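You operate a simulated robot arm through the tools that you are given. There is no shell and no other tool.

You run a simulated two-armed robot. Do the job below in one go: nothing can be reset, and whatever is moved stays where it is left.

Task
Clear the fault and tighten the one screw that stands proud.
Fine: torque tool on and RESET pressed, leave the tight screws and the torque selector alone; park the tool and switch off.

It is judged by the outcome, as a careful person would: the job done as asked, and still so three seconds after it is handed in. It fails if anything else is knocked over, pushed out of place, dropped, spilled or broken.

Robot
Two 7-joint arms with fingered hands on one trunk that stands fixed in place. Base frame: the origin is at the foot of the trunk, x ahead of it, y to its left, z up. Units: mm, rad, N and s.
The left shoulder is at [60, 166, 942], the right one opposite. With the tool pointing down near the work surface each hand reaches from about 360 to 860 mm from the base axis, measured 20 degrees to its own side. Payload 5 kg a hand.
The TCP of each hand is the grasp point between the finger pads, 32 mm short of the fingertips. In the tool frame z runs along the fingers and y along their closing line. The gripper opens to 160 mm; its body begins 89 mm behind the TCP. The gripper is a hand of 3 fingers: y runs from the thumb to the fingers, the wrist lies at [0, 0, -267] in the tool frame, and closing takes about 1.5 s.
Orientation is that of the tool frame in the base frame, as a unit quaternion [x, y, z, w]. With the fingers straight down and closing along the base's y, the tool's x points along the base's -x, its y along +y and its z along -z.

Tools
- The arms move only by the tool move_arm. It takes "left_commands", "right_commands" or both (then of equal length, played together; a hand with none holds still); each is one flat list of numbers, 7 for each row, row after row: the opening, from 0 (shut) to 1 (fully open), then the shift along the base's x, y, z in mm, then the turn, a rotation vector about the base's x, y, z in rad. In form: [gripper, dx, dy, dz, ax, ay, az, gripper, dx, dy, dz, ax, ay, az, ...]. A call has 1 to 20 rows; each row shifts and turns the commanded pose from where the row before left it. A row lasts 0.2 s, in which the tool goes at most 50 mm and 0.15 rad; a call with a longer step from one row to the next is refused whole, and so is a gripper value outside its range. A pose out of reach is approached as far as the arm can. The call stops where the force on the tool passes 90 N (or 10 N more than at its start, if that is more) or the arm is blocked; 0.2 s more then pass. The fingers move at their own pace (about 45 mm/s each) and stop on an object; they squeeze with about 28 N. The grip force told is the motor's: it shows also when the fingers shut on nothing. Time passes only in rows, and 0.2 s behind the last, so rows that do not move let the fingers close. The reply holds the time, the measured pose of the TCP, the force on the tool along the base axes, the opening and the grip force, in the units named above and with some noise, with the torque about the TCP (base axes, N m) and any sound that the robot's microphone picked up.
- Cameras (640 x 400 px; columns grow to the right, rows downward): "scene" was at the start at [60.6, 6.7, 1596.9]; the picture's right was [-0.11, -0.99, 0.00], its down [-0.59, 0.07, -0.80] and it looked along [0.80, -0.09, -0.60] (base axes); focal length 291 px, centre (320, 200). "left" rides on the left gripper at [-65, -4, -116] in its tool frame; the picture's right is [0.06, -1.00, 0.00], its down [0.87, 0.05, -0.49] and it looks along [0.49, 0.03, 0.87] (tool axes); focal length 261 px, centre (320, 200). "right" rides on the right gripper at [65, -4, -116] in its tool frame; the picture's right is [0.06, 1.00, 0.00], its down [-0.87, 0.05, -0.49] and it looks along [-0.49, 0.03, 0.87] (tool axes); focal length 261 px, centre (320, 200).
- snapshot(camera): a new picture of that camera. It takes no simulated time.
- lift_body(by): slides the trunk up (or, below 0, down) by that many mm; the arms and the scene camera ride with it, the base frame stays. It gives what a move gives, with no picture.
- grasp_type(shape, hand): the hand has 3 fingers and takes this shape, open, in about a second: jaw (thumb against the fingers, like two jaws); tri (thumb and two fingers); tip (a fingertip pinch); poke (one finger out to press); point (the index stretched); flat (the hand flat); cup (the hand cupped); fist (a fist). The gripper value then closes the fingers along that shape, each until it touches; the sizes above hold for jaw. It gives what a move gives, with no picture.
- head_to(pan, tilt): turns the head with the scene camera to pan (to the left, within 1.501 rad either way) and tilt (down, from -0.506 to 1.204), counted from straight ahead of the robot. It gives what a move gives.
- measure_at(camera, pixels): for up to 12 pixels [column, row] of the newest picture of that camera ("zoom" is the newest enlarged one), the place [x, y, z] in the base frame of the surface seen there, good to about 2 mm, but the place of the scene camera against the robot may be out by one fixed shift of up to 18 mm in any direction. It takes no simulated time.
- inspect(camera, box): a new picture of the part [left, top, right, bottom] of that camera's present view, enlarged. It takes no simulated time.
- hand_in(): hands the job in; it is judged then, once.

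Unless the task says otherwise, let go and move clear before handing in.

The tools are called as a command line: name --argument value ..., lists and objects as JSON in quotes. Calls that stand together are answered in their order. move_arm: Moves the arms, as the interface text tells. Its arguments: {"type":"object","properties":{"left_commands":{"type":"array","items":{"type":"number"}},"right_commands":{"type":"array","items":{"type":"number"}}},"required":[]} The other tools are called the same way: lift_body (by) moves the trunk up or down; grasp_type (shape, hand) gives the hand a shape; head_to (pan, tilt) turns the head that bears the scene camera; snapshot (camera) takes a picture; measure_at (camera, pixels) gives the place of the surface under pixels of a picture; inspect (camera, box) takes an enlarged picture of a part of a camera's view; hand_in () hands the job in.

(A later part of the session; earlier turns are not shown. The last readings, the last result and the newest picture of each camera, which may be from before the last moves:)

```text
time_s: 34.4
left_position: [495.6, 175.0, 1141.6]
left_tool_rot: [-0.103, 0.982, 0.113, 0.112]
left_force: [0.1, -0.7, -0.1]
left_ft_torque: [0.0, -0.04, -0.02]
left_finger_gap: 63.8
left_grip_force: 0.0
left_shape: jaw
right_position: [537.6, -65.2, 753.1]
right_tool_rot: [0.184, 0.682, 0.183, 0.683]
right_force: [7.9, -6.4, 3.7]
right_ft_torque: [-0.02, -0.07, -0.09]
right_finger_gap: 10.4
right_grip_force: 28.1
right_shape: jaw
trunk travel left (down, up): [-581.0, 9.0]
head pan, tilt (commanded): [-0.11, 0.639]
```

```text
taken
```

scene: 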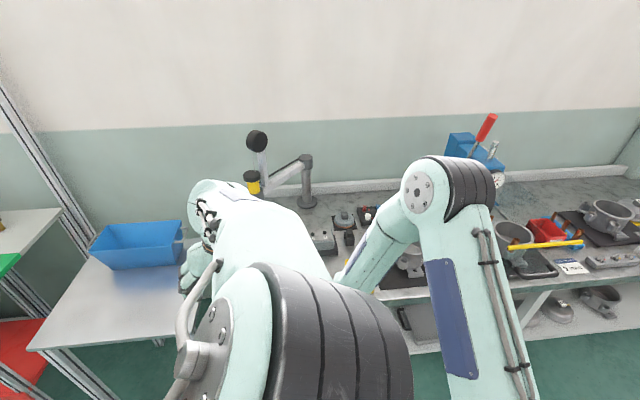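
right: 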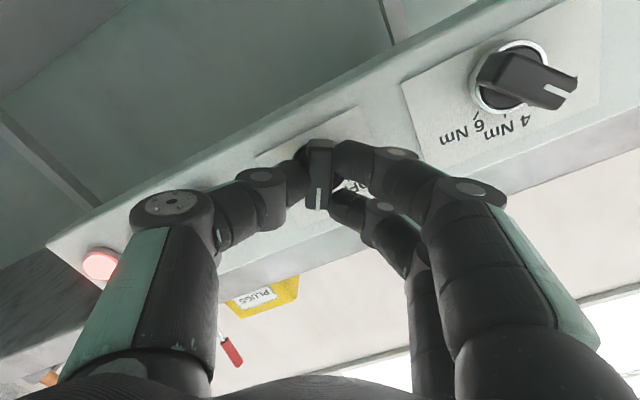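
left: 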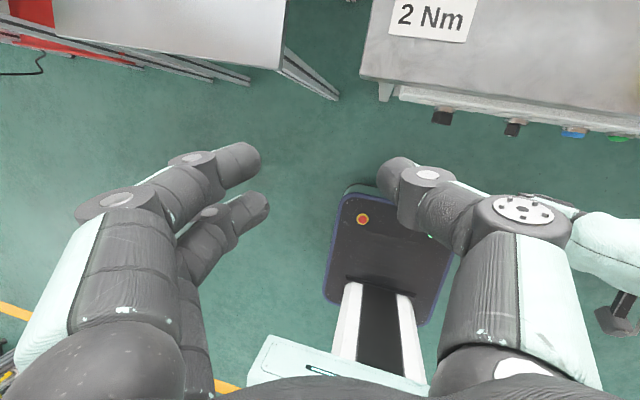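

The bar turned with the hand and the NOT OK lamp at (100,263) is now lit, so the tool is powered and showing its fault. I'll release the switch and back straight off.

move_arm --right_commands '[0.4, 0, 0, 0, 0, 0, 0, 0.4, 0, 0, 0, 0, 0, 0, 0.4, 0, 0, 0, 0, 0, 0, 0.4, 0, 0, 0, 0, 0, 0, 0.4, 0, 0, 0, 0, 0, 0, 0.4, -20, 0, 0, 0, 0, 0, 0.4, -21, 0, 0, 0, 0, 0]'

snapshot --camera "right"

```text
time_s: 36.0
left_position: [494.4, 174.2, 1141.3]
left_tool_rot: [-0.101, 0.982, 0.112, 0.111]
left_force: [-0.2, 0.1, 0.0]
left_ft_torque: [0.04, 0.04, -0.01]
left_finger_gap: 64.2
left_grip_force: 0.1
left_shape: jaw
right_position: [496.6, -63.7, 752.8]
right_tool_rot: [0.183, 0.682, 0.183, 0.684]
right_force: [-0.4, -0.5, -0.8]
right_ft_torque: [-0.03, -0.01, -0.01]
right_finger_gap: 63.6
right_grip_force: 0.1
right_shape: jaw
trunk travel left (down, up): [-581.0, 9.0]
head pan, tilt (commanded): [-0.11, 0.639]
```

```text
taken
```

right: 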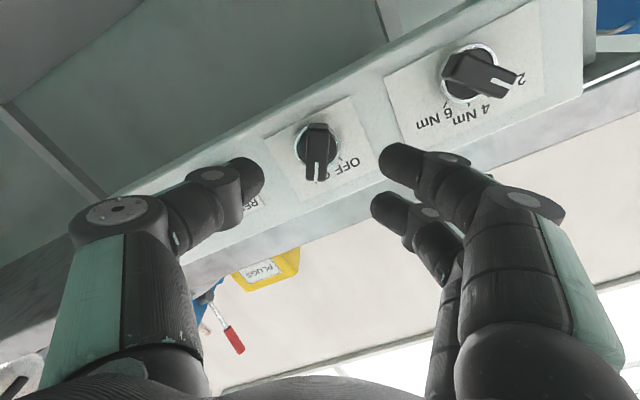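

The switch reads ON and the selector is still at 2 Nm. I'll level the hand, close the fingers, and line the thumb tip up with RESET.

move_arm --right_commands '[0, 0, -20, 0, -0.131, 0, 0, 0, 0, -20, 0, -0.131, 0, 0, 0, 0, -20, 0, -0.131, 0, 0, 0, 0, -18, 1, -0.131, 0, 0, 0, 0, 0, 1, 0, 0, 0, 0, 0, 0, 0, 0, 0, 0, 0, 0, 0, 0, 0, 0, 0]'

snapshot --camera "right"

```text
time_s: 37.6
left_position: [494.8, 174.7, 1141.5]
left_tool_rot: [-0.101, 0.982, 0.112, 0.112]
left_force: [-0.9, -0.5, -0.3]
left_ft_torque: [0.0, -0.02, 0.0]
left_finger_gap: 63.7
left_grip_force: 0.1
left_shape: jaw
right_position: [497.0, -140.5, 755.6]
right_tool_rot: [0.0, 0.707, 0.0, 0.708]
right_force: [-0.5, 0.2, -1.1]
right_ft_torque: [0.0, 0.0, -0.02]
right_finger_gap: 0.2
right_grip_force: 28.2
right_shape: jaw
trunk travel left (down, up): [-581.0, 9.0]
head pan, tilt (commanded): [-0.11, 0.639]
```

```text
taken
```

right: 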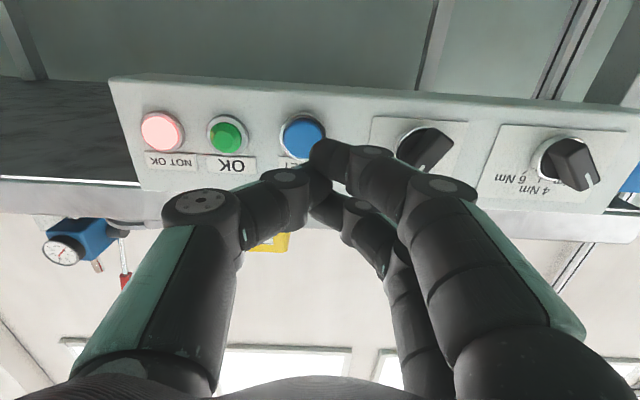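

NOT OK at (162,131) glows; RESET is at (303,136). I'll measure the cap and the fingertips so the press is centred.

measure_at --camera "right" --pixels '[[303, 122], [303, 136], [290, 136], [315, 128], [282, 136], [320, 172], [312, 190], [328, 150], [326, 200], [298, 176]]'

inspect --camera "right" --box '[260, 100, 360, 220]'

```text
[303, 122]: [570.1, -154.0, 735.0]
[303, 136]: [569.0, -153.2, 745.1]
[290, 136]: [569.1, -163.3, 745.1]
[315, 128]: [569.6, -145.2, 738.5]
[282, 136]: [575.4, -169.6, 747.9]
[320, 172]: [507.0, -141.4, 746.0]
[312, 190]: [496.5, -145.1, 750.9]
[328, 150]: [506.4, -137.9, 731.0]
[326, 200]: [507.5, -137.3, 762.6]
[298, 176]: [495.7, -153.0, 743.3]
```

```text
3.33 times, centred on (310, 160) of right
```

zoom: 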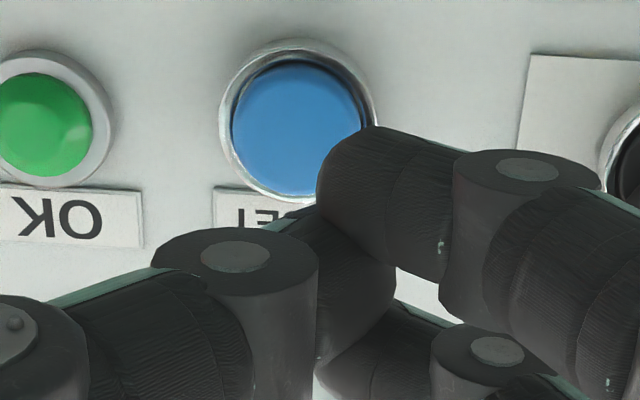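

RESET's cap is at x≈569, centred near y=-153, z≈751, with the thumb tip almost in line. I'll lower slightly and press forward in small steps.

move_arm --right_commands '[0, 14, -1, -4, 0, 0, 0, 0, 14, 0, 0, 0, 0, 0, 0, 8, 0, 0, 0, 0, 0, 0, 3, 0, 0, 0, 0, 0, 0, 2, 0, 0, 0, 0, 0, 0, 2, 0, 0, 0, 0, 0]'

snapshot --camera "right"

```text
time_s: 39.0
left_position: [494.3, 174.3, 1141.4]
left_tool_rot: [-0.102, 0.982, 0.113, 0.111]
left_force: [-0.1, -0.8, -0.1]
left_ft_torque: [-0.01, 0.01, 0.03]
left_finger_gap: 63.9
left_grip_force: 0.0
left_shape: jaw
right_position: [539.8, -143.8, 750.9]
right_tool_rot: [-0.001, 0.707, 0.001, 0.707]
right_force: [-2.9, -1.0, 0.3]
right_ft_torque: [-0.01, 0.01, -0.06]
right_finger_gap: 0.0
right_grip_force: 28.0
right_shape: jaw
trunk travel left (down, up): [-581.0, 9.0]
head pan, tilt (commanded): [-0.11, 0.639]
```

```text
taken
```

right: 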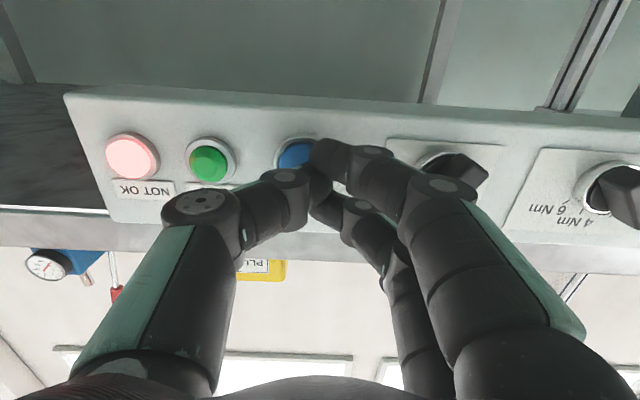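

Contact is just starting (−2.9 N in x) and NOT OK is still lit. I'll press a few millimetres further.

move_arm --right_commands '[0, 2, 0, 0, 0, 0, 0, 0, 2, 0, 0, 0, 0, 0, 0, 1, 0, 0, 0, 0, 0]'

snapshot --camera "right"

```text
time_s: 39.8
left_position: [493.1, 174.1, 1143.0]
left_tool_rot: [-0.101, 0.982, 0.113, 0.112]
left_force: [0.5, -1.1, -0.6]
left_ft_torque: [0.04, -0.01, 0.01]
left_finger_gap: 64.1
left_grip_force: 0.1
left_shape: jaw
right_position: [543.8, -143.1, 752.0]
right_tool_rot: [0.0, 0.708, 0.0, 0.707]
right_force: [-16.1, -2.8, -0.7]
right_ft_torque: [-0.02, 0.05, -0.2]
right_finger_gap: 0.0
right_grip_force: 28.2
right_shape: jaw
trunk travel left (down, up): [-581.0, 9.0]
head pan, tilt (commanded): [-0.11, 0.639]
heard: click
```

```text
taken
```

right: 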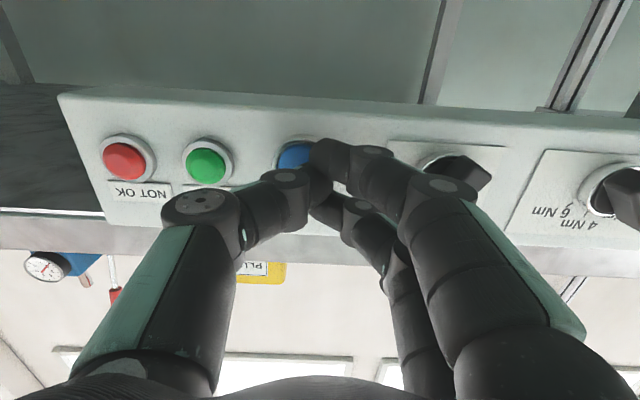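

A click was heard and the NOT OK lamp went out, so the fault is cleared. I'll back the right hand off RESET, and bring the left hand round to face the torque tool.

move_arm --right_commands '[0, -20, 0, 0, 0, 0, 0, 0, -20, 0, 0, 0, 0, 0, 0, -10, 0, 0, 0, 0, 0, 0, 0, 0, 0, 0, 0, 0, 0, 0, 0, 0, 0, 0, 0, 0, 0, 0, 0, 0, 0, 0, 0, 0, 0, 0, 0, 0, 0, 0, 0, 0, 0, 0, 0, 0, 0, 0, 0, 0, 0, 0, 0, 0, 0, 0, 0, 0, 0, 0, 0, 0, 0, 0, 0, 0, 0]' --left_commands '[0.6, 18.7, -1.4, 3.5, -0.0014, -0.1212, -0.0298, 0.6, 18.7, -1.4, 3.5, -0.0014, -0.1212, -0.0298, 0.6, 18.7, -1.4, 3.5, -0.0014, -0.1212, -0.0298, 0.6, 18.7, -1.4, 3.5, -0.0014, -0.1212, -0.0298, 0.6, 18.7, -1.4, 3.5, -0.0014, -0.1212, -0.0298, 0.6, 18.7, -1.4, 3.5, -0.0014, -0.1212, -0.0298, 0.6, 18.7, -1.4, 3.5, -0.0014, -0.1212, -0.0298, 0.6, 18.7, -1.4, 3.5, -0.0014, -0.1212, -0.0298, 0.6, 18.7, -1.4, 3.5, -0.0014, -0.1212, -0.0298, 0.6, 18.7, -1.4, 3.5, -0.0014, -0.1212, -0.0298, 0.6, 18.7, -1.4, 3.5, -0.0014, -0.1212, -0.0298]'

snapshot --camera "left"

snapshot --camera "right"

snapshot --camera "scene"

```text
time_s: 42.2
left_position: [702.4, 161.2, 1181.6]
left_tool_rot: [0.0, 0.707, 0.0, 0.707]
left_force: [-0.1, 0.1, 1.1]
left_ft_torque: [0.04, 0.0, 0.0]
left_finger_gap: 95.5
left_grip_force: 0.0
left_shape: jaw
right_position: [496.6, -144.1, 749.5]
right_tool_rot: [-0.001, 0.707, 0.0, 0.708]
right_force: [-0.1, 0.1, 0.3]
right_ft_torque: [-0.01, 0.0, -0.02]
right_finger_gap: 0.0
right_grip_force: 28.1
right_shape: jaw
trunk travel left (down, up): [-581.0, 9.0]
head pan, tilt (commanded): [-0.11, 0.639]
```

```text
taken
```

left: 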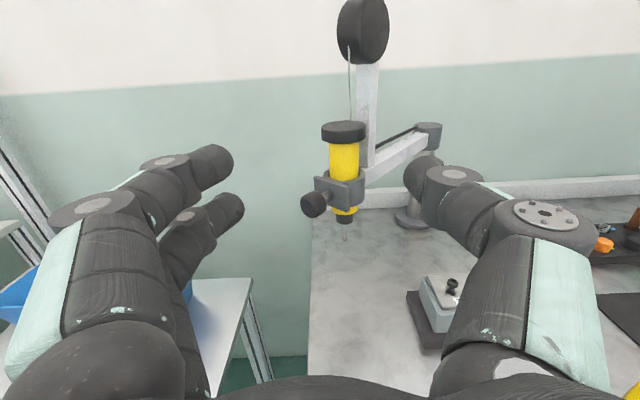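

```text
taken
```

right: 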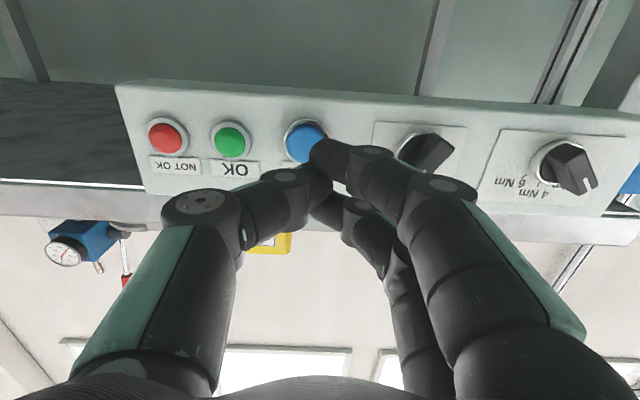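

```text
taken
```

scene: 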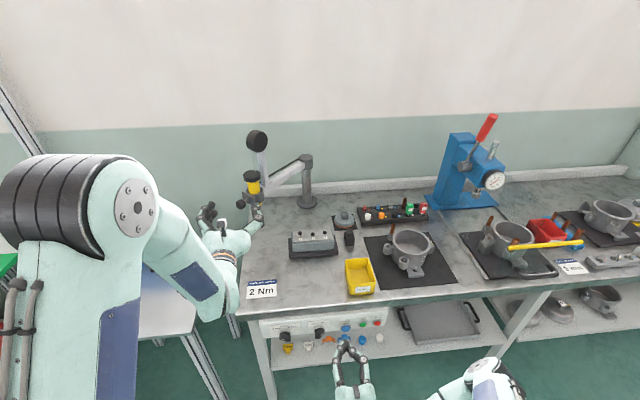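

Lamps are dark and the left camera now faces the tool: cap (343,131), yellow body (344,162), collar (347,188), clamp knob (314,206), bit (345,232). I'll measure it in detail.

inspect --camera "left" --box '[290, 100, 450, 250]'

measure_at --camera "left" --pixels '[[343, 126], [343, 137], [322, 132], [364, 132], [344, 150], [344, 165], [350, 190], [313, 206], [333, 190], [345, 222], [345, 238], [428, 130]]'

```text
2.67 times, centred on (370, 175) of left
```

zoom: 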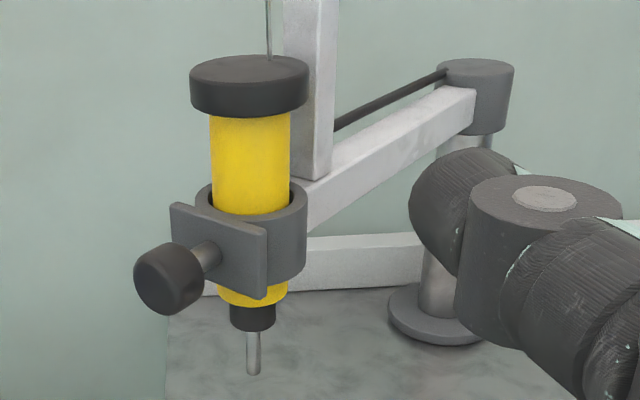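

```text
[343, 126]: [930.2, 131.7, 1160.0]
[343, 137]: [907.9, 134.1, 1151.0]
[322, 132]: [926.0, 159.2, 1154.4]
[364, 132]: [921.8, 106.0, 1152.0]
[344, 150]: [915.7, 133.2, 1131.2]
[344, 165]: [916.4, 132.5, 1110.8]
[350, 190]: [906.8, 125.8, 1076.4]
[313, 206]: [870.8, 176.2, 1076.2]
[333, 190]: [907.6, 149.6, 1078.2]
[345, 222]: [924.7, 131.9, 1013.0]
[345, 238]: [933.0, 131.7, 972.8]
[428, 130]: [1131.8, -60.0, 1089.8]
```

The tool axis is near x=933, y=132: cap z≈1140–1160, and the bit tip is near z≈965. I need the vertical bar behind it, the plate edges, and screw 1's exact place, so I'll measure those next.

measure_at --camera "zoom" --pixels '[[310, 20], [310, 120], [288, 120], [335, 120], [180, 210], [262, 240], [262, 295], [180, 255], [165, 280], [240, 120], [290, 200], [250, 372]]'

inspect --camera "left" --box '[400, 255, 500, 345]'

measure_at --camera "left" --pixels '[[452, 283], [453, 290], [343, 124], [343, 143], [340, 140], [330, 145], [357, 145], [345, 241], [415, 220], [428, 126]]'

```text
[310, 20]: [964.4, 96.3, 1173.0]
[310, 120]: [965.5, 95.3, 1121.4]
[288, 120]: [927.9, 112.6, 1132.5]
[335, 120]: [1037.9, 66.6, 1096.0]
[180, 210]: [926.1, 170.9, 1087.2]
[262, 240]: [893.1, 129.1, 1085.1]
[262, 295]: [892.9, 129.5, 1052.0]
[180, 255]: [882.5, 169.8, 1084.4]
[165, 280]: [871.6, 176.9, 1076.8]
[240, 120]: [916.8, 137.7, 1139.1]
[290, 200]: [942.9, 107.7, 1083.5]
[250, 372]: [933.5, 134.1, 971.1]
```

```text
4.44 times, centred on (450, 300) of left
```

zoom: 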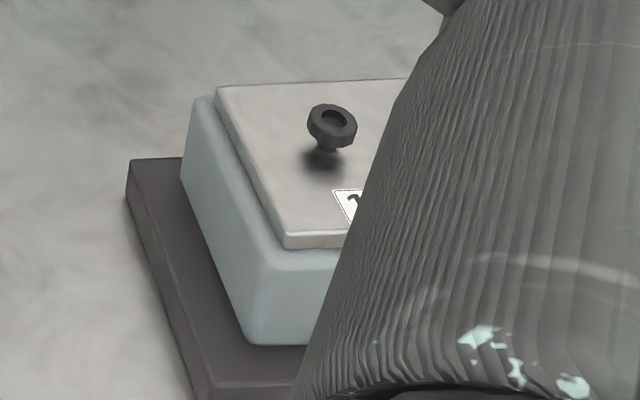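

```text
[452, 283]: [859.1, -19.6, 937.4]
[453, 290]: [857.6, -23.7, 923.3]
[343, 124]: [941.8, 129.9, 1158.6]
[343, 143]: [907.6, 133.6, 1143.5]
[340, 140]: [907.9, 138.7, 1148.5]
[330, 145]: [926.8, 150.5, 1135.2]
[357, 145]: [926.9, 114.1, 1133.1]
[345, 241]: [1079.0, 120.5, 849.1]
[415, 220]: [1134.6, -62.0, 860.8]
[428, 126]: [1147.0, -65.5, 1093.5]
```

The screw and tool both lie about 293 mm from the post, so the arm swings the bit straight over screw 1. I'll bring the right hand out from under and up to serve as a side camera for alignment.

move_arm --right_commands '[0.1, -6, -30, -10, 0, 0, 0, 0.1, 0, -39, -21, 0, 0, 0, 0.1, 0, -39, -21, 0, 0, 0, 0.1, 0, -39, -21, 0, 0, 0, 0.1, 0, -39, -21, 0, 0, 0, 0.1, 0, 0, 0, 0, 0.131, 0, 0.1, 0, 0, 0, 0, 0.131, 0, 0.1, 0, 0, 0, 0, 0.131, 0, 0.1, 0, 0, 0, 0, 0.131, 0, 0.1, 0, 0, 0, 0, 0.131, 0, 0.1, 0, 0, 0, 0, 0.131, 0, 0.1, 0, 0, 0, 0, 0.131, 0, 0.1, 0, 0, 0, 0, 0.131, 0, 0.1, 0, 0, 0, 0, 0.131, 0, 0.1, 0, 0, 0, 0, 0.131, 0, 0.1, 0, 0, 0, 0, 0.131, 0, 0.1, 0, 0, 0, 0, 0.13, 0]'

```text
time_s: 45.8
left_position: [700.2, 160.7, 1181.5]
left_tool_rot: [-0.001, 0.708, 0.001, 0.707]
left_force: [-0.8, 0.3, 0.2]
left_ft_torque: [0.0, -0.01, -0.01]
left_finger_gap: 95.4
left_grip_force: 0.0
left_shape: jaw
right_position: [489.0, -329.1, 657.8]
right_tool_rot: [-0.001, 1.0, -0.001, 0.0]
right_force: [-0.3, -0.1, -0.2]
right_ft_torque: [0.0, 0.0, 0.01]
right_finger_gap: 15.8
right_grip_force: 0.0
right_shape: jaw
trunk travel left (down, up): [-581.0, 9.0]
head pan, tilt (commanded): [-0.11, 0.639]
```

The right hand is out at [489, -329, 658], fingers down. Now up and over the bench front to the observing pose.

move_arm --right_commands '[0.1, 0, 0, 42, 0, 0, 0, 0.1, 0, 0, 42, 0, 0, 0, 0.1, 0, 0, 42, 0, 0, 0, 0.1, 0, 0, 42, 0, 0, 0, 0.1, 0, 0, 42, 0, 0, 0, 0.1, 0, 0, 42, 0, 0, 0, 0.1, 0, 0, 42, 0, 0, 0, 0.1, 0, 0, 42, 0, 0, 0, 0.1, 0, 0, 42, 0, 0, 0, 0.1, 0, 0, 28, 0, 0, 0, 0.1, 23, 10.8, -6, 0.038, -0.0815, 0.0918, 0.1, 23, 10.8, -6, 0.038, -0.0815, 0.0918, 0.1, 23, 10.8, -6, 0.038, -0.0815, 0.0918, 0.1, 23, 10.8, -6, 0.038, -0.0815, 0.0918, 0.1, 23, 10.8, -6, 0.038, -0.0815, 0.0918, 0.1, 23, 10.8, -6, 0.038, -0.0815, 0.0918, 0.1, 23, 10.8, -6, 0.038, -0.0815, 0.0918, 0.1, 23, 10.8, -6, 0.038, -0.0815, 0.0918, 0.1, 23, 10.8, -6, 0.038, -0.0815, 0.0918]'

snapshot --camera "right"

```text
time_s: 49.8
left_position: [701.5, 158.5, 1179.8]
left_tool_rot: [0.0, 0.708, 0.001, 0.706]
left_force: [-0.3, 0.7, -0.3]
left_ft_torque: [-0.02, 0.01, 0.0]
left_finger_gap: 95.6
left_grip_force: 0.1
left_shape: jaw
right_position: [697.5, -234.1, 1010.9]
right_tool_rot: [-0.391, 0.836, 0.164, 0.347]
right_force: [0.9, -1.1, -0.5]
right_ft_torque: [-0.04, 0.04, 0.01]
right_finger_gap: 15.9
right_grip_force: 0.0
right_shape: jaw
trunk travel left (down, up): [-581.0, 9.0]
head pan, tilt (commanded): [-0.11, 0.639]
```

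```text
taken
```

right: 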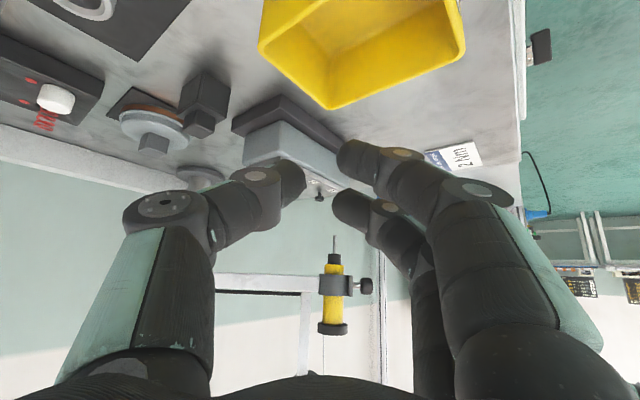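

The side view (upside-down) shows screw 1 at about (320,192) between my fingertips and the tool at (333,290). I'll open the right fingers to unblock the view and zoom on the screws.

move_arm --right_commands '[0.6, 0, 0, 0, 0, 0, 0, 0.6, 0, 0, 0, 0, 0, 0, 0.6, 0, 0, 0, 0, 0, 0, 0.6, 0, 0, 0, 0, 0, 0, 0.6, 0, 0, 0, 0, 0, 0]'

inspect --camera "right" --box '[220, 120, 420, 245]'

```text
time_s: 51.0
left_position: [700.8, 160.1, 1182.0]
left_tool_rot: [0.0, 0.708, 0.001, 0.706]
left_force: [0.5, 0.5, 0.0]
left_ft_torque: [0.04, -0.01, -0.01]
left_finger_gap: 95.4
left_grip_force: 0.0
left_shape: jaw
right_position: [695.8, -233.3, 1011.0]
right_tool_rot: [-0.391, 0.837, 0.163, 0.346]
right_force: [-0.2, 0.4, -0.2]
right_ft_torque: [-0.01, 0.02, 0.01]
right_finger_gap: 95.2
right_grip_force: 0.1
right_shape: jaw
trunk travel left (down, up): [-581.0, 9.0]
head pan, tilt (commanded): [-0.11, 0.639]
```

```text
3.20 times, centred on (320, 182) of right
```

zoom: 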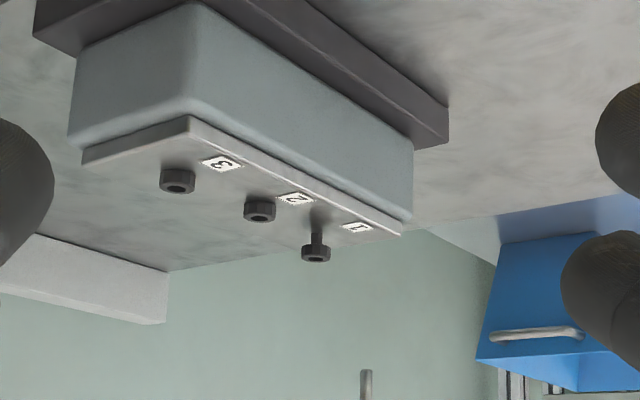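

A clear view: screw 1 (316,250 in the zoom) stands well above 2 and 3. I'll measure all three heads and the tool bit.

measure_at --camera "zoom" --pixels '[[316, 247], [316, 258], [304, 255], [328, 255], [316, 262], [318, 225], [260, 208], [260, 219], [178, 178], [178, 190], [365, 375], [366, 395]]'

inspect --camera "right" --box '[270, 215, 400, 345]'

measure_at --camera "zoom" --pixels '[[325, 75], [325, 110], [320, 155], [318, 220], [318, 290], [315, 345], [315, 385], [290, 345], [345, 345], [420, 220], [385, 200], [295, 220]]'

```text
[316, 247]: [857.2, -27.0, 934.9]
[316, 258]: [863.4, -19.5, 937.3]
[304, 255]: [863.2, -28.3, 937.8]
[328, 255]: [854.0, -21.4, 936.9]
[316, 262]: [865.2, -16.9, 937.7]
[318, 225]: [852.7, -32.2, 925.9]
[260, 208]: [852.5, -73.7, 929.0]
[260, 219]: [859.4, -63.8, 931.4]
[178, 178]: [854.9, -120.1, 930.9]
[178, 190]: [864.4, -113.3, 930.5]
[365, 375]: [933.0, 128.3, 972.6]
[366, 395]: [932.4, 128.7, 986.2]
```

```text
3.08 times, centred on (335, 280) of right
```

zoom: 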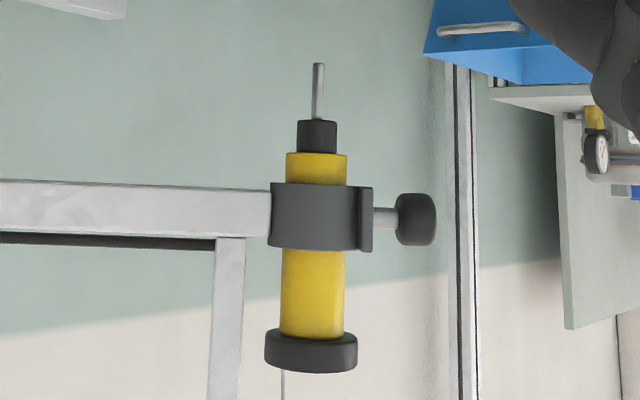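

```text
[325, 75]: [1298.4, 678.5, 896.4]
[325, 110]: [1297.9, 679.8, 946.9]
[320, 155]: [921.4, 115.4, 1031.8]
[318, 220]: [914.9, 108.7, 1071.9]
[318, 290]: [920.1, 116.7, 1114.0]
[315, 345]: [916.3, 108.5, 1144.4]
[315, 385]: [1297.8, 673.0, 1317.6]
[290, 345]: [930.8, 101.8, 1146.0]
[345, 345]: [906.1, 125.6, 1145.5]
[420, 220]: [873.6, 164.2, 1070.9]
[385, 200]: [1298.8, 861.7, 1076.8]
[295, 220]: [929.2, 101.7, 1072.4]
```

Screw 1's head is centred near [862, -21.5] with its top at z≈937.5; 2 and 3 top out near z≈931. The bit axis is [933, 131]. Before gripping the cap I'll check the drum's clearance, then go to a pre-grasp pose with the left hand pitched 30° down.

measure_at --camera "left" --pixels '[[350, 30], [370, 30], [363, 58], [363, 5], [344, 90], [430, 140], [416, 130], [441, 130]]'

move_arm --left_commands '[0.6, 28.4, 0.8, 4.8, 0.0183, 0.1036, -0.0682, 0.6, 28.4, 0.8, 4.8, 0.0183, 0.1036, -0.0682, 0.6, 28.4, 0.8, 4.8, 0.0183, 0.1036, -0.0682, 0.6, 28.4, 0.8, 4.8, 0.0183, 0.1036, -0.0682, 0.6, 28.4, 0.8, 4.8, 0.0183, 0.1036, -0.0682]'

snapshot --camera "left"

snapshot --camera "right"

```text
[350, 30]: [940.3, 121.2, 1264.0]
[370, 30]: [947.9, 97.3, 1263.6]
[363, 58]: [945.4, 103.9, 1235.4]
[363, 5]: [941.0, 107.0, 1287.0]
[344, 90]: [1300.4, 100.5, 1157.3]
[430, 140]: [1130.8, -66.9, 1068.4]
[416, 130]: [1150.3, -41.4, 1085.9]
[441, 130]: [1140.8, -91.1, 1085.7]
```

```text
time_s: 52.2
left_position: [844.8, 167.5, 1204.1]
left_tool_rot: [0.151, 0.854, -0.086, 0.491]
left_force: [0.2, -0.9, 0.2]
left_ft_torque: [-0.04, 0.0, -0.01]
left_finger_gap: 95.2
left_grip_force: 0.0
left_shape: jaw
right_position: [696.6, -232.8, 1011.4]
right_tool_rot: [-0.391, 0.837, 0.163, 0.346]
right_force: [0.6, -0.2, 0.4]
right_ft_torque: [-0.03, -0.02, -0.01]
right_finger_gap: 95.4
right_grip_force: 0.1
right_shape: jaw
trunk travel left (down, up): [-581.0, 9.0]
head pan, tilt (commanded): [-0.11, 0.639]
```

```text
taken
```

left: 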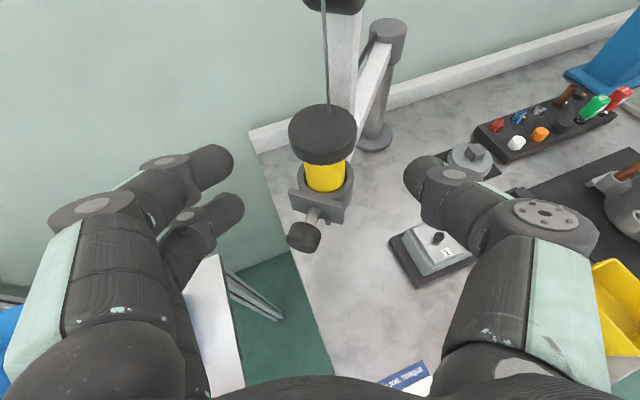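

```text
taken
```

right: 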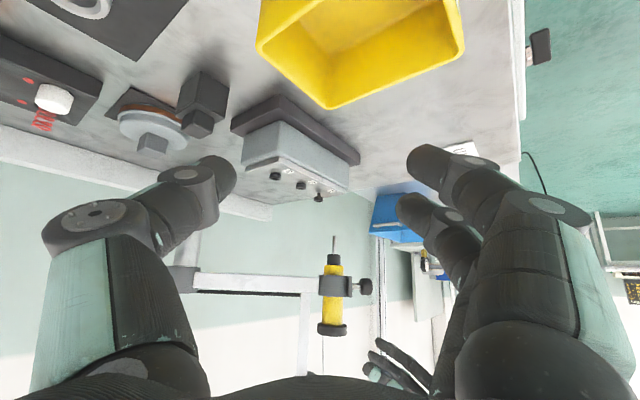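

The cap (323,133) is centred between my fingers and the drum is well above. I'll advance along the finger direction onto the cap, stopping a little short of centre.

move_arm --left_commands '[0.6, 21.5, -8.2, -13, 0, 0, 0, 0.6, 21.5, -8.2, -13, 0, 0, 0, 0.6, 21.5, -8.2, -13, 0, 0, 0, 0.6, 21.5, -8.2, -13, 0, 0, 0]'

snapshot --camera "left"

snapshot --camera "right"

```text
time_s: 53.2
left_position: [927.9, 131.9, 1154.1]
left_tool_rot: [0.151, 0.853, -0.087, 0.492]
left_force: [0.2, 0.0, 0.2]
left_ft_torque: [0.0, 0.0, -0.01]
left_finger_gap: 95.7
left_grip_force: 0.0
left_shape: jaw
right_position: [696.7, -232.8, 1011.1]
right_tool_rot: [-0.392, 0.837, 0.163, 0.346]
right_force: [-0.6, -0.5, 0.0]
right_ft_torque: [0.01, 0.01, 0.03]
right_finger_gap: 95.5
right_grip_force: 0.0
right_shape: jaw
trunk travel left (down, up): [-581.0, 9.0]
head pan, tilt (commanded): [-0.11, 0.639]
```

```text
taken
```

left: 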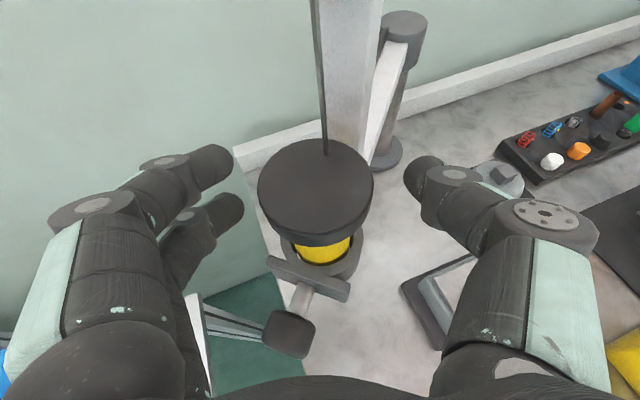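

```text
taken
```

right: 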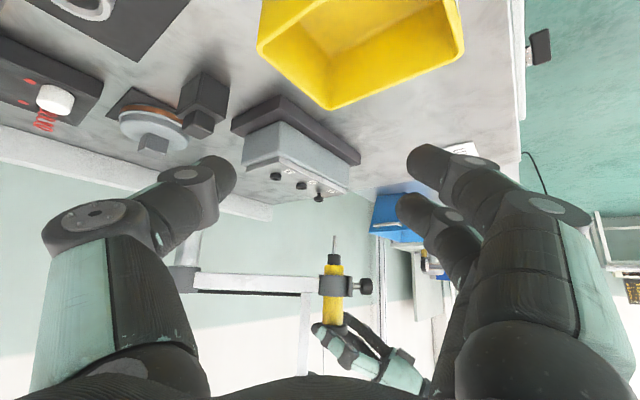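

The cap sits between the open fingers. I'll check the height relation in the side view before closing.

inspect --camera "right" --box '[280, 230, 440, 400]'

measure_at --camera "left" --pixels '[[316, 160], [316, 190], [316, 215], [265, 190], [368, 190], [316, 238], [355, 60], [375, 60], [290, 335]]'

```text
2.35 times, centred on (360, 315) of right
```

zoom: 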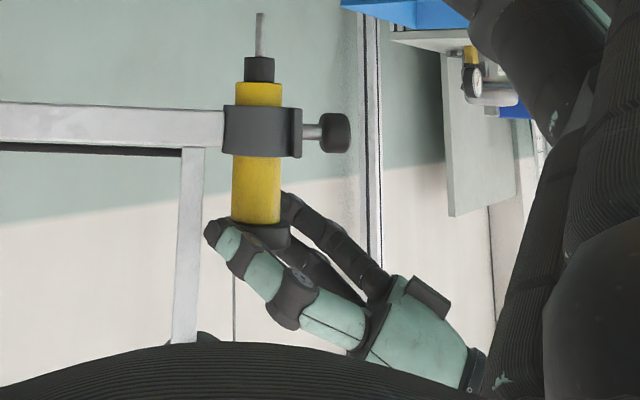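

```text
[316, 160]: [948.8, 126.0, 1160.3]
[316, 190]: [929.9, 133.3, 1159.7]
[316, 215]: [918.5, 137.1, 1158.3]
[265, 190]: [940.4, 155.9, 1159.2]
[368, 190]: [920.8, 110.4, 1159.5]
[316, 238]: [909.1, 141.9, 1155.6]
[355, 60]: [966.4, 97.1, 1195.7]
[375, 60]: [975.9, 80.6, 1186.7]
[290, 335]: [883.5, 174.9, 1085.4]
```

The thumb runs along the cap's near side, with the lower finger just under the rim. I'll drop 4 mm and close on the cap.

move_arm --left_commands '[0.6, 1, 0, -4, 0, 0, 0, 0, 0, 0, 0, 0, 0, 0, 0, 0, 0, 0, 0, 0, 0, 0, 0, 0, 0, 0, 0, 0, 0, 0, 0, 0, 0, 0, 0, 0, 0, 0, 0, 0, 0, 0]'

snapshot --camera "left"

inspect --camera "right" --box '[280, 230, 440, 400]'

```text
time_s: 54.6
left_position: [929.1, 131.9, 1150.3]
left_tool_rot: [0.151, 0.853, -0.087, 0.493]
left_force: [2.2, -1.0, -0.2]
left_ft_torque: [0.23, -0.04, -0.03]
left_finger_gap: 43.9
left_grip_force: 28.5
left_shape: jaw
right_position: [695.9, -232.8, 1010.0]
right_tool_rot: [-0.391, 0.837, 0.163, 0.347]
right_force: [0.2, 0.4, 0.5]
right_ft_torque: [-0.01, -0.02, 0.03]
right_finger_gap: 95.4
right_grip_force: 0.0
right_shape: jaw
trunk travel left (down, up): [-581.0, 9.0]
head pan, tilt (commanded): [-0.11, 0.639]
```

```text
taken
```

left: 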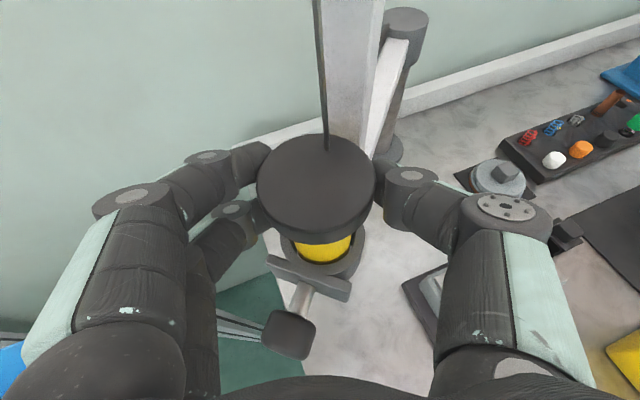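

```text
2.35 times, centred on (360, 315) of right
```

zoom: 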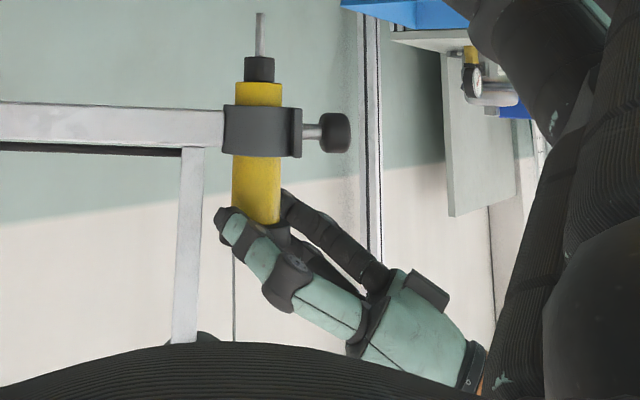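

The cap is held (43.9 mm at the pads, 28 N) with small forces. I'll start swinging the arm along its arc about the post, four small steps first to see how freely it moves.

move_arm --left_commands '[0, -6.82, -7.8, 0, 0, 0, 0.0349, 0, -6.53, -8.01, 0, 0, 0, 0.0349, 0, -6.25, -8.27, 0, 0, 0, 0.0349, 0, -5.97, -8.49, 0, 0, 0, 0.0349]'

snapshot --camera "right"

snapshot --camera "left"

```text
time_s: 55.6
left_position: [902.3, 96.4, 1149.0]
left_tool_rot: [0.091, 0.862, -0.052, 0.497]
left_force: [-2.0, -0.7, 0.0]
left_ft_torque: [0.26, -0.03, 0.0]
left_finger_gap: 43.8
left_grip_force: 28.5
left_shape: jaw
right_position: [695.4, -234.6, 1010.8]
right_tool_rot: [-0.391, 0.837, 0.162, 0.346]
right_force: [-0.6, 0.2, 0.7]
right_ft_torque: [0.0, -0.05, -0.01]
right_finger_gap: 95.2
right_grip_force: 0.1
right_shape: jaw
trunk travel left (down, up): [-581.0, 9.0]
head pan, tilt (commanded): [-0.11, 0.639]
```

```text
taken
```

right: 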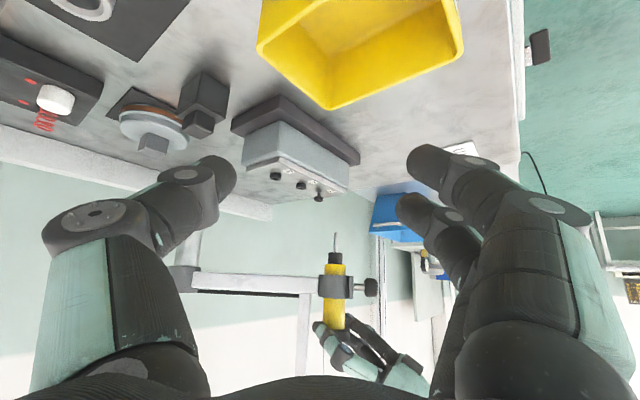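

```text
taken
```

left: 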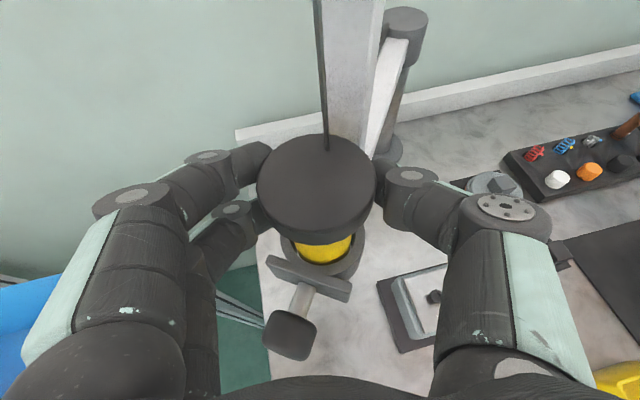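

The arm swings freely with the hand, forces under 2 N. I'll continue along the arc to about 30°.

move_arm --left_commands '[0, -5.66, -8.66, 0, 0, 0, 0.0349, 0, -5.34, -8.84, 0, 0, 0, 0.0349, 0, -5.04, -9.04, 0, 0, 0, 0.0349, 0, -4.72, -9.23, 0, 0, 0, 0.0349, 0, -4.39, -9.37, 0, 0, 0, 0.0349, 0, -4.06, -9.49, 0, 0, 0, 0.0349, 0, -3.74, -9.67, 0, 0, 0, 0.0349, 0, -3.38, -9.79, 0, 0, 0, 0.0349, 0, -3.05, -9.9, 0, 0, 0, 0.0349, 0, -2.7, -10.0, 0, 0, 0, 0.0349, 0, -2.38, -10.08, 0, 0, 0, 0.0349]'

snapshot --camera "right"

inspect --camera "right" --box '[240, 130, 400, 290]'

```text
time_s: 58.0
left_position: [860.0, -9.2, 1149.9]
left_tool_rot: [-0.076, 0.863, 0.044, 0.497]
left_force: [-0.4, -2.1, -1.6]
left_ft_torque: [0.36, 0.09, -0.07]
left_finger_gap: 43.7
left_grip_force: 27.8
left_shape: jaw
right_position: [696.3, -233.2, 1012.0]
right_tool_rot: [-0.391, 0.837, 0.163, 0.347]
right_force: [-0.3, -0.2, -0.1]
right_ft_torque: [0.02, -0.05, 0.0]
right_finger_gap: 95.4
right_grip_force: 0.2
right_shape: jaw
trunk travel left (down, up): [-581.0, 9.0]
head pan, tilt (commanded): [-0.11, 0.639]
```

```text
taken
```

right: 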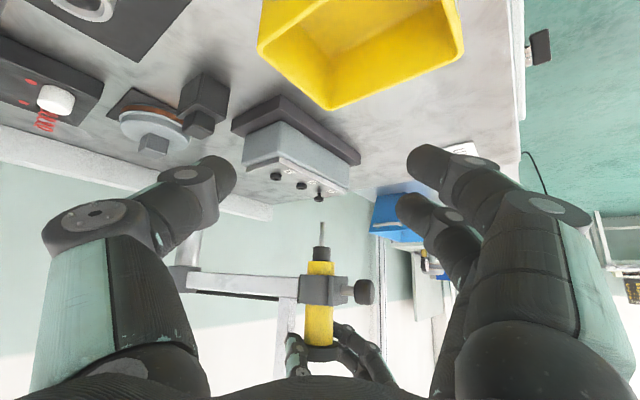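

```text
2.50 times, centred on (320, 210) of right
```

zoom: 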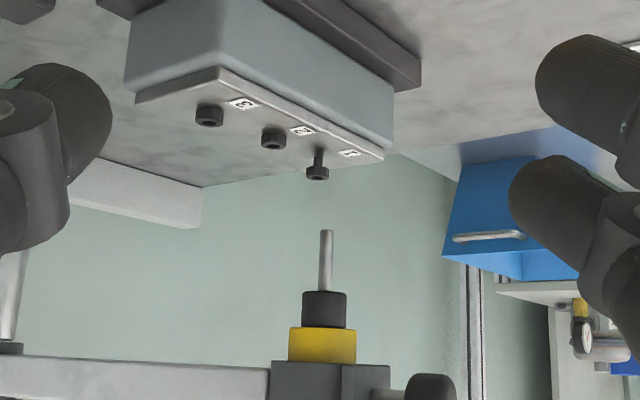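

The bit is near screw 1 now: bit tip (326,232) and screw head (318,174) in the zoom. I'll measure both to find the remaining angle.

measure_at --camera "zoom" --pixels '[[327, 240], [327, 255], [327, 270], [326, 285], [321, 255], [332, 255], [317, 170], [317, 178], [310, 176], [325, 176], [325, 310], [322, 345]]'

inspect --camera "right" --box '[295, 165, 345, 245]'

```text
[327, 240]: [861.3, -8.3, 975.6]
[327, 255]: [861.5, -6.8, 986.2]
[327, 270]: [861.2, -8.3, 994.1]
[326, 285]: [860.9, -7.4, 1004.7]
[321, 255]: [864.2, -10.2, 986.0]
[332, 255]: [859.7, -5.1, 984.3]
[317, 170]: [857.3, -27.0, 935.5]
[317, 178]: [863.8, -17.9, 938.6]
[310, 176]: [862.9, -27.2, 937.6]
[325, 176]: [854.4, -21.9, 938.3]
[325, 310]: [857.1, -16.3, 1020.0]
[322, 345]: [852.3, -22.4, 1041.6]
```

```text
5.00 times, centred on (320, 205) of right
```

zoom: 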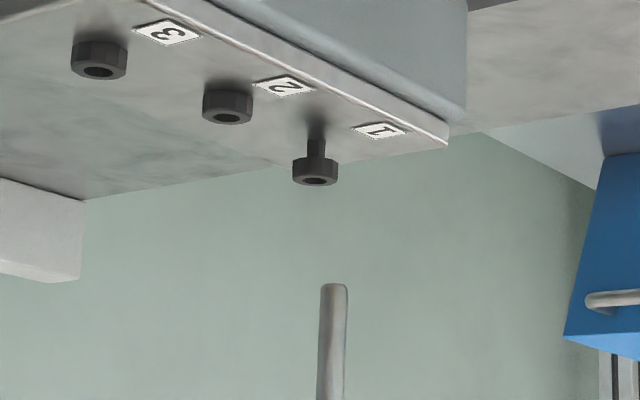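

The bit needs to travel about 14 mm further in -y along the arc to sit over screw 1. I'll make that move and re-check the alignment.

move_arm --left_commands '[0, -1.45, -7.1, 0, 0, 0, 0.0244, 0, -1.23, -7.1, 0, 0, 0, 0.0244, 0, 0, 0, 0, 0, 0, 0]'

inspect --camera "right" --box '[295, 165, 345, 245]'

measure_at --camera "zoom" --pixels '[[315, 180], [296, 176], [335, 176], [315, 185], [316, 300], [316, 340], [318, 380], [308, 340], [328, 340]]'

```text
time_s: 58.8
left_position: [858.6, -22.1, 1149.2]
left_tool_rot: [-0.097, 0.861, 0.057, 0.496]
left_force: [1.1, -3.7, -3.7]
left_ft_torque: [0.28, 0.16, -0.2]
left_finger_gap: 43.9
left_grip_force: 28.1
left_shape: jaw
right_position: [695.8, -234.1, 1011.6]
right_tool_rot: [-0.391, 0.837, 0.163, 0.347]
right_force: [1.2, -0.6, 0.3]
right_ft_torque: [-0.01, -0.03, -0.04]
right_finger_gap: 95.8
right_grip_force: 0.1
right_shape: jaw
trunk travel left (down, up): [-581.0, 9.0]
head pan, tilt (commanded): [-0.11, 0.639]
```

```text
5.00 times, centred on (320, 205) of right
```

zoom: 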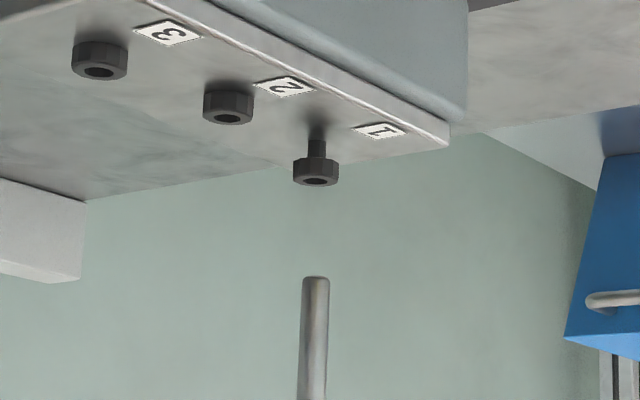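

```text
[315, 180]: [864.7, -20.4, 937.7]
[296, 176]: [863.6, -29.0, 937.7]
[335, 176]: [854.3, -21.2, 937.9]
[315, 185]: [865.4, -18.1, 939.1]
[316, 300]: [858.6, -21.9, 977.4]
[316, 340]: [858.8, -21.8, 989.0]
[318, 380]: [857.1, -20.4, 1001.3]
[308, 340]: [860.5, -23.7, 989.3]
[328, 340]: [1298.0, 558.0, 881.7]
```

The bit line extrapolates to about 2–2.5 mm short of the socket centre (col 319 versus 316 in the zoom). I'll nudge it that much and re-check.

move_arm --left_commands '[0, -0.3, -2.5, 0, 0, 0, 0.0085, 0, 0, 0, 0, 0, 0, 0]'

inspect --camera "right" --box '[300, 180, 340, 230]'

snapshot --camera "left"

```text
time_s: 59.4
left_position: [857.1, -24.3, 1149.0]
left_tool_rot: [-0.1, 0.861, 0.058, 0.495]
left_force: [1.0, -2.8, -3.5]
left_ft_torque: [0.32, 0.16, -0.24]
left_finger_gap: 43.6
left_grip_force: 27.7
left_shape: jaw
right_position: [697.2, -233.0, 1011.4]
right_tool_rot: [-0.391, 0.837, 0.163, 0.347]
right_force: [-0.5, -0.2, 0.1]
right_ft_torque: [0.0, 0.0, 0.04]
right_finger_gap: 95.1
right_grip_force: 0.0
right_shape: jaw
trunk travel left (down, up): [-581.0, 9.0]
head pan, tilt (commanded): [-0.11, 0.639]
```

```text
8.00 times, centred on (320, 205) of right
```

zoom: 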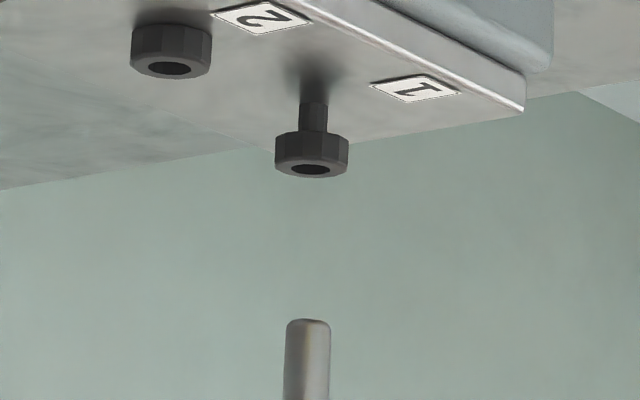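

```text
taken
```

left: 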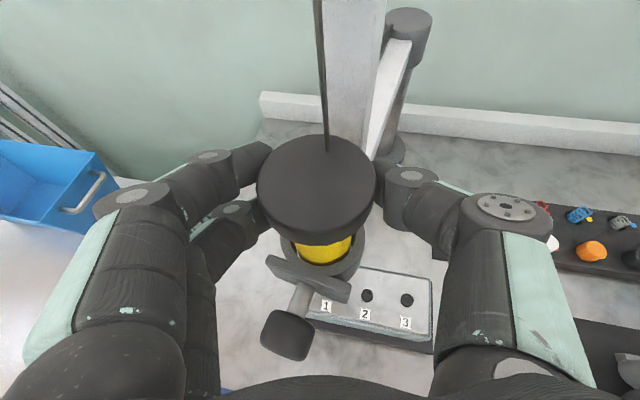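

The bit line now passes within about 1 mm of the socket centre. I'll nudge 1 mm more and lower the tool 20 mm to check just above the screw head.

move_arm --left_commands '[0, 0, -1, -4, 0, 0, 0.003, 0, 0, 0, -8, 0, 0, 0, 0, 0, 0, -8, 0, 0, 0, 0, 0, 0, 0, 0, 0, 0]'

inspect --camera "right" --box '[300, 180, 340, 230]'

measure_at --camera "zoom" --pixels '[[310, 240], [310, 270], [310, 300], [290, 270], [330, 270], [311, 170], [311, 178], [278, 160], [346, 160]]'

snapshot --camera "right"

```text
time_s: 60.4
left_position: [857.1, -24.0, 1130.4]
left_tool_rot: [-0.101, 0.86, 0.06, 0.496]
left_force: [4.2, -3.2, 1.6]
left_ft_torque: [0.35, 0.06, -0.29]
left_finger_gap: 44.0
left_grip_force: 27.8
left_shape: jaw
right_position: [696.0, -234.6, 1010.5]
right_tool_rot: [-0.39, 0.838, 0.162, 0.347]
right_force: [0.5, 0.9, -0.2]
right_ft_torque: [0.01, 0.03, -0.01]
right_finger_gap: 95.3
right_grip_force: 0.1
right_shape: jaw
trunk travel left (down, up): [-581.0, 9.0]
head pan, tilt (commanded): [-0.11, 0.639]
```

```text
8.00 times, centred on (320, 205) of right
```

zoom: 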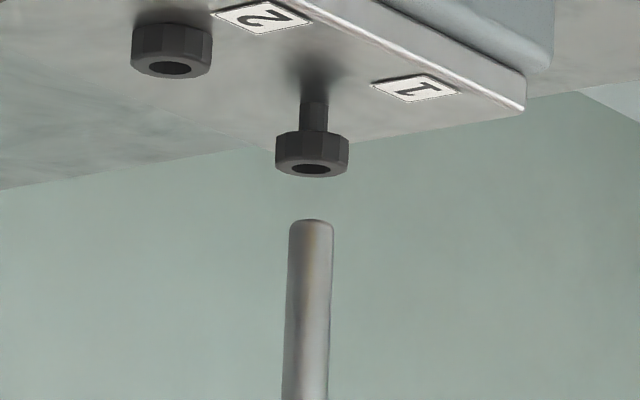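

```text
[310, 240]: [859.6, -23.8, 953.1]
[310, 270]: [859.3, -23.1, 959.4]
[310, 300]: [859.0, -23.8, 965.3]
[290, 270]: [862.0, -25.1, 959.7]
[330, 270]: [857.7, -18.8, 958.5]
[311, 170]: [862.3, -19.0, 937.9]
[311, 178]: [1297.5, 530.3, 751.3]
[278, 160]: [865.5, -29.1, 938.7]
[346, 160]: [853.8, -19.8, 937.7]
```

```text
taken
```

right: 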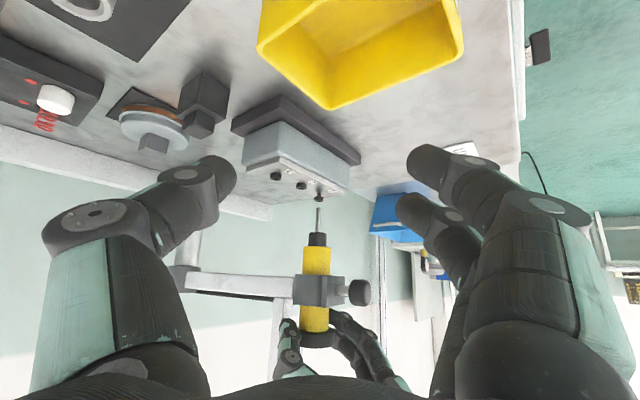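

The bit slid down cleanly to z≈949 and is aligned to about 1–2 mm. I'll nudge 1.2 mm more in -y and lower it into the socket.

move_arm --left_commands '[0, 0, -1.2, -3, 0, 0, 0.003, 0, 0, 0, -5, 0, 0, 0, 0, 0, 0, -4, 0, 0, 0, 0, 0, 0, 0, 0, 0, 0]'

inspect --camera "right" --box '[300, 180, 340, 230]'

```text
time_s: 61.4
left_position: [856.9, -25.9, 1116.8]
left_tool_rot: [-0.103, 0.86, 0.061, 0.496]
left_force: [3.5, -2.4, 4.1]
left_ft_torque: [0.38, 0.04, -0.3]
left_finger_gap: 43.5
left_grip_force: 28.3
left_shape: jaw
right_position: [695.9, -233.5, 1011.0]
right_tool_rot: [-0.391, 0.837, 0.163, 0.348]
right_force: [-0.5, -0.1, -0.5]
right_ft_torque: [0.01, 0.0, 0.02]
right_finger_gap: 95.4
right_grip_force: 0.1
right_shape: jaw
trunk travel left (down, up): [-581.0, 9.0]
head pan, tilt (commanded): [-0.11, 0.639]
```

```text
8.00 times, centred on (320, 205) of right
```

zoom: 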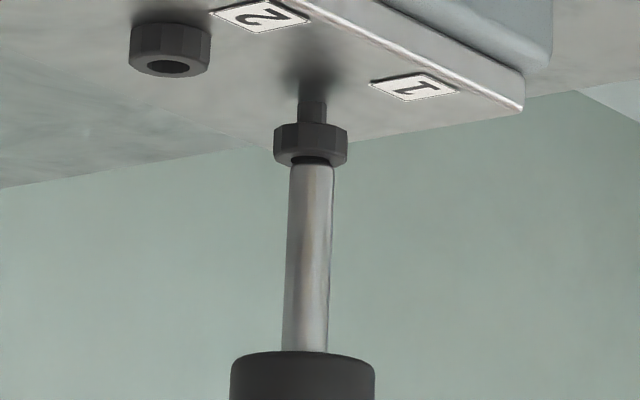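

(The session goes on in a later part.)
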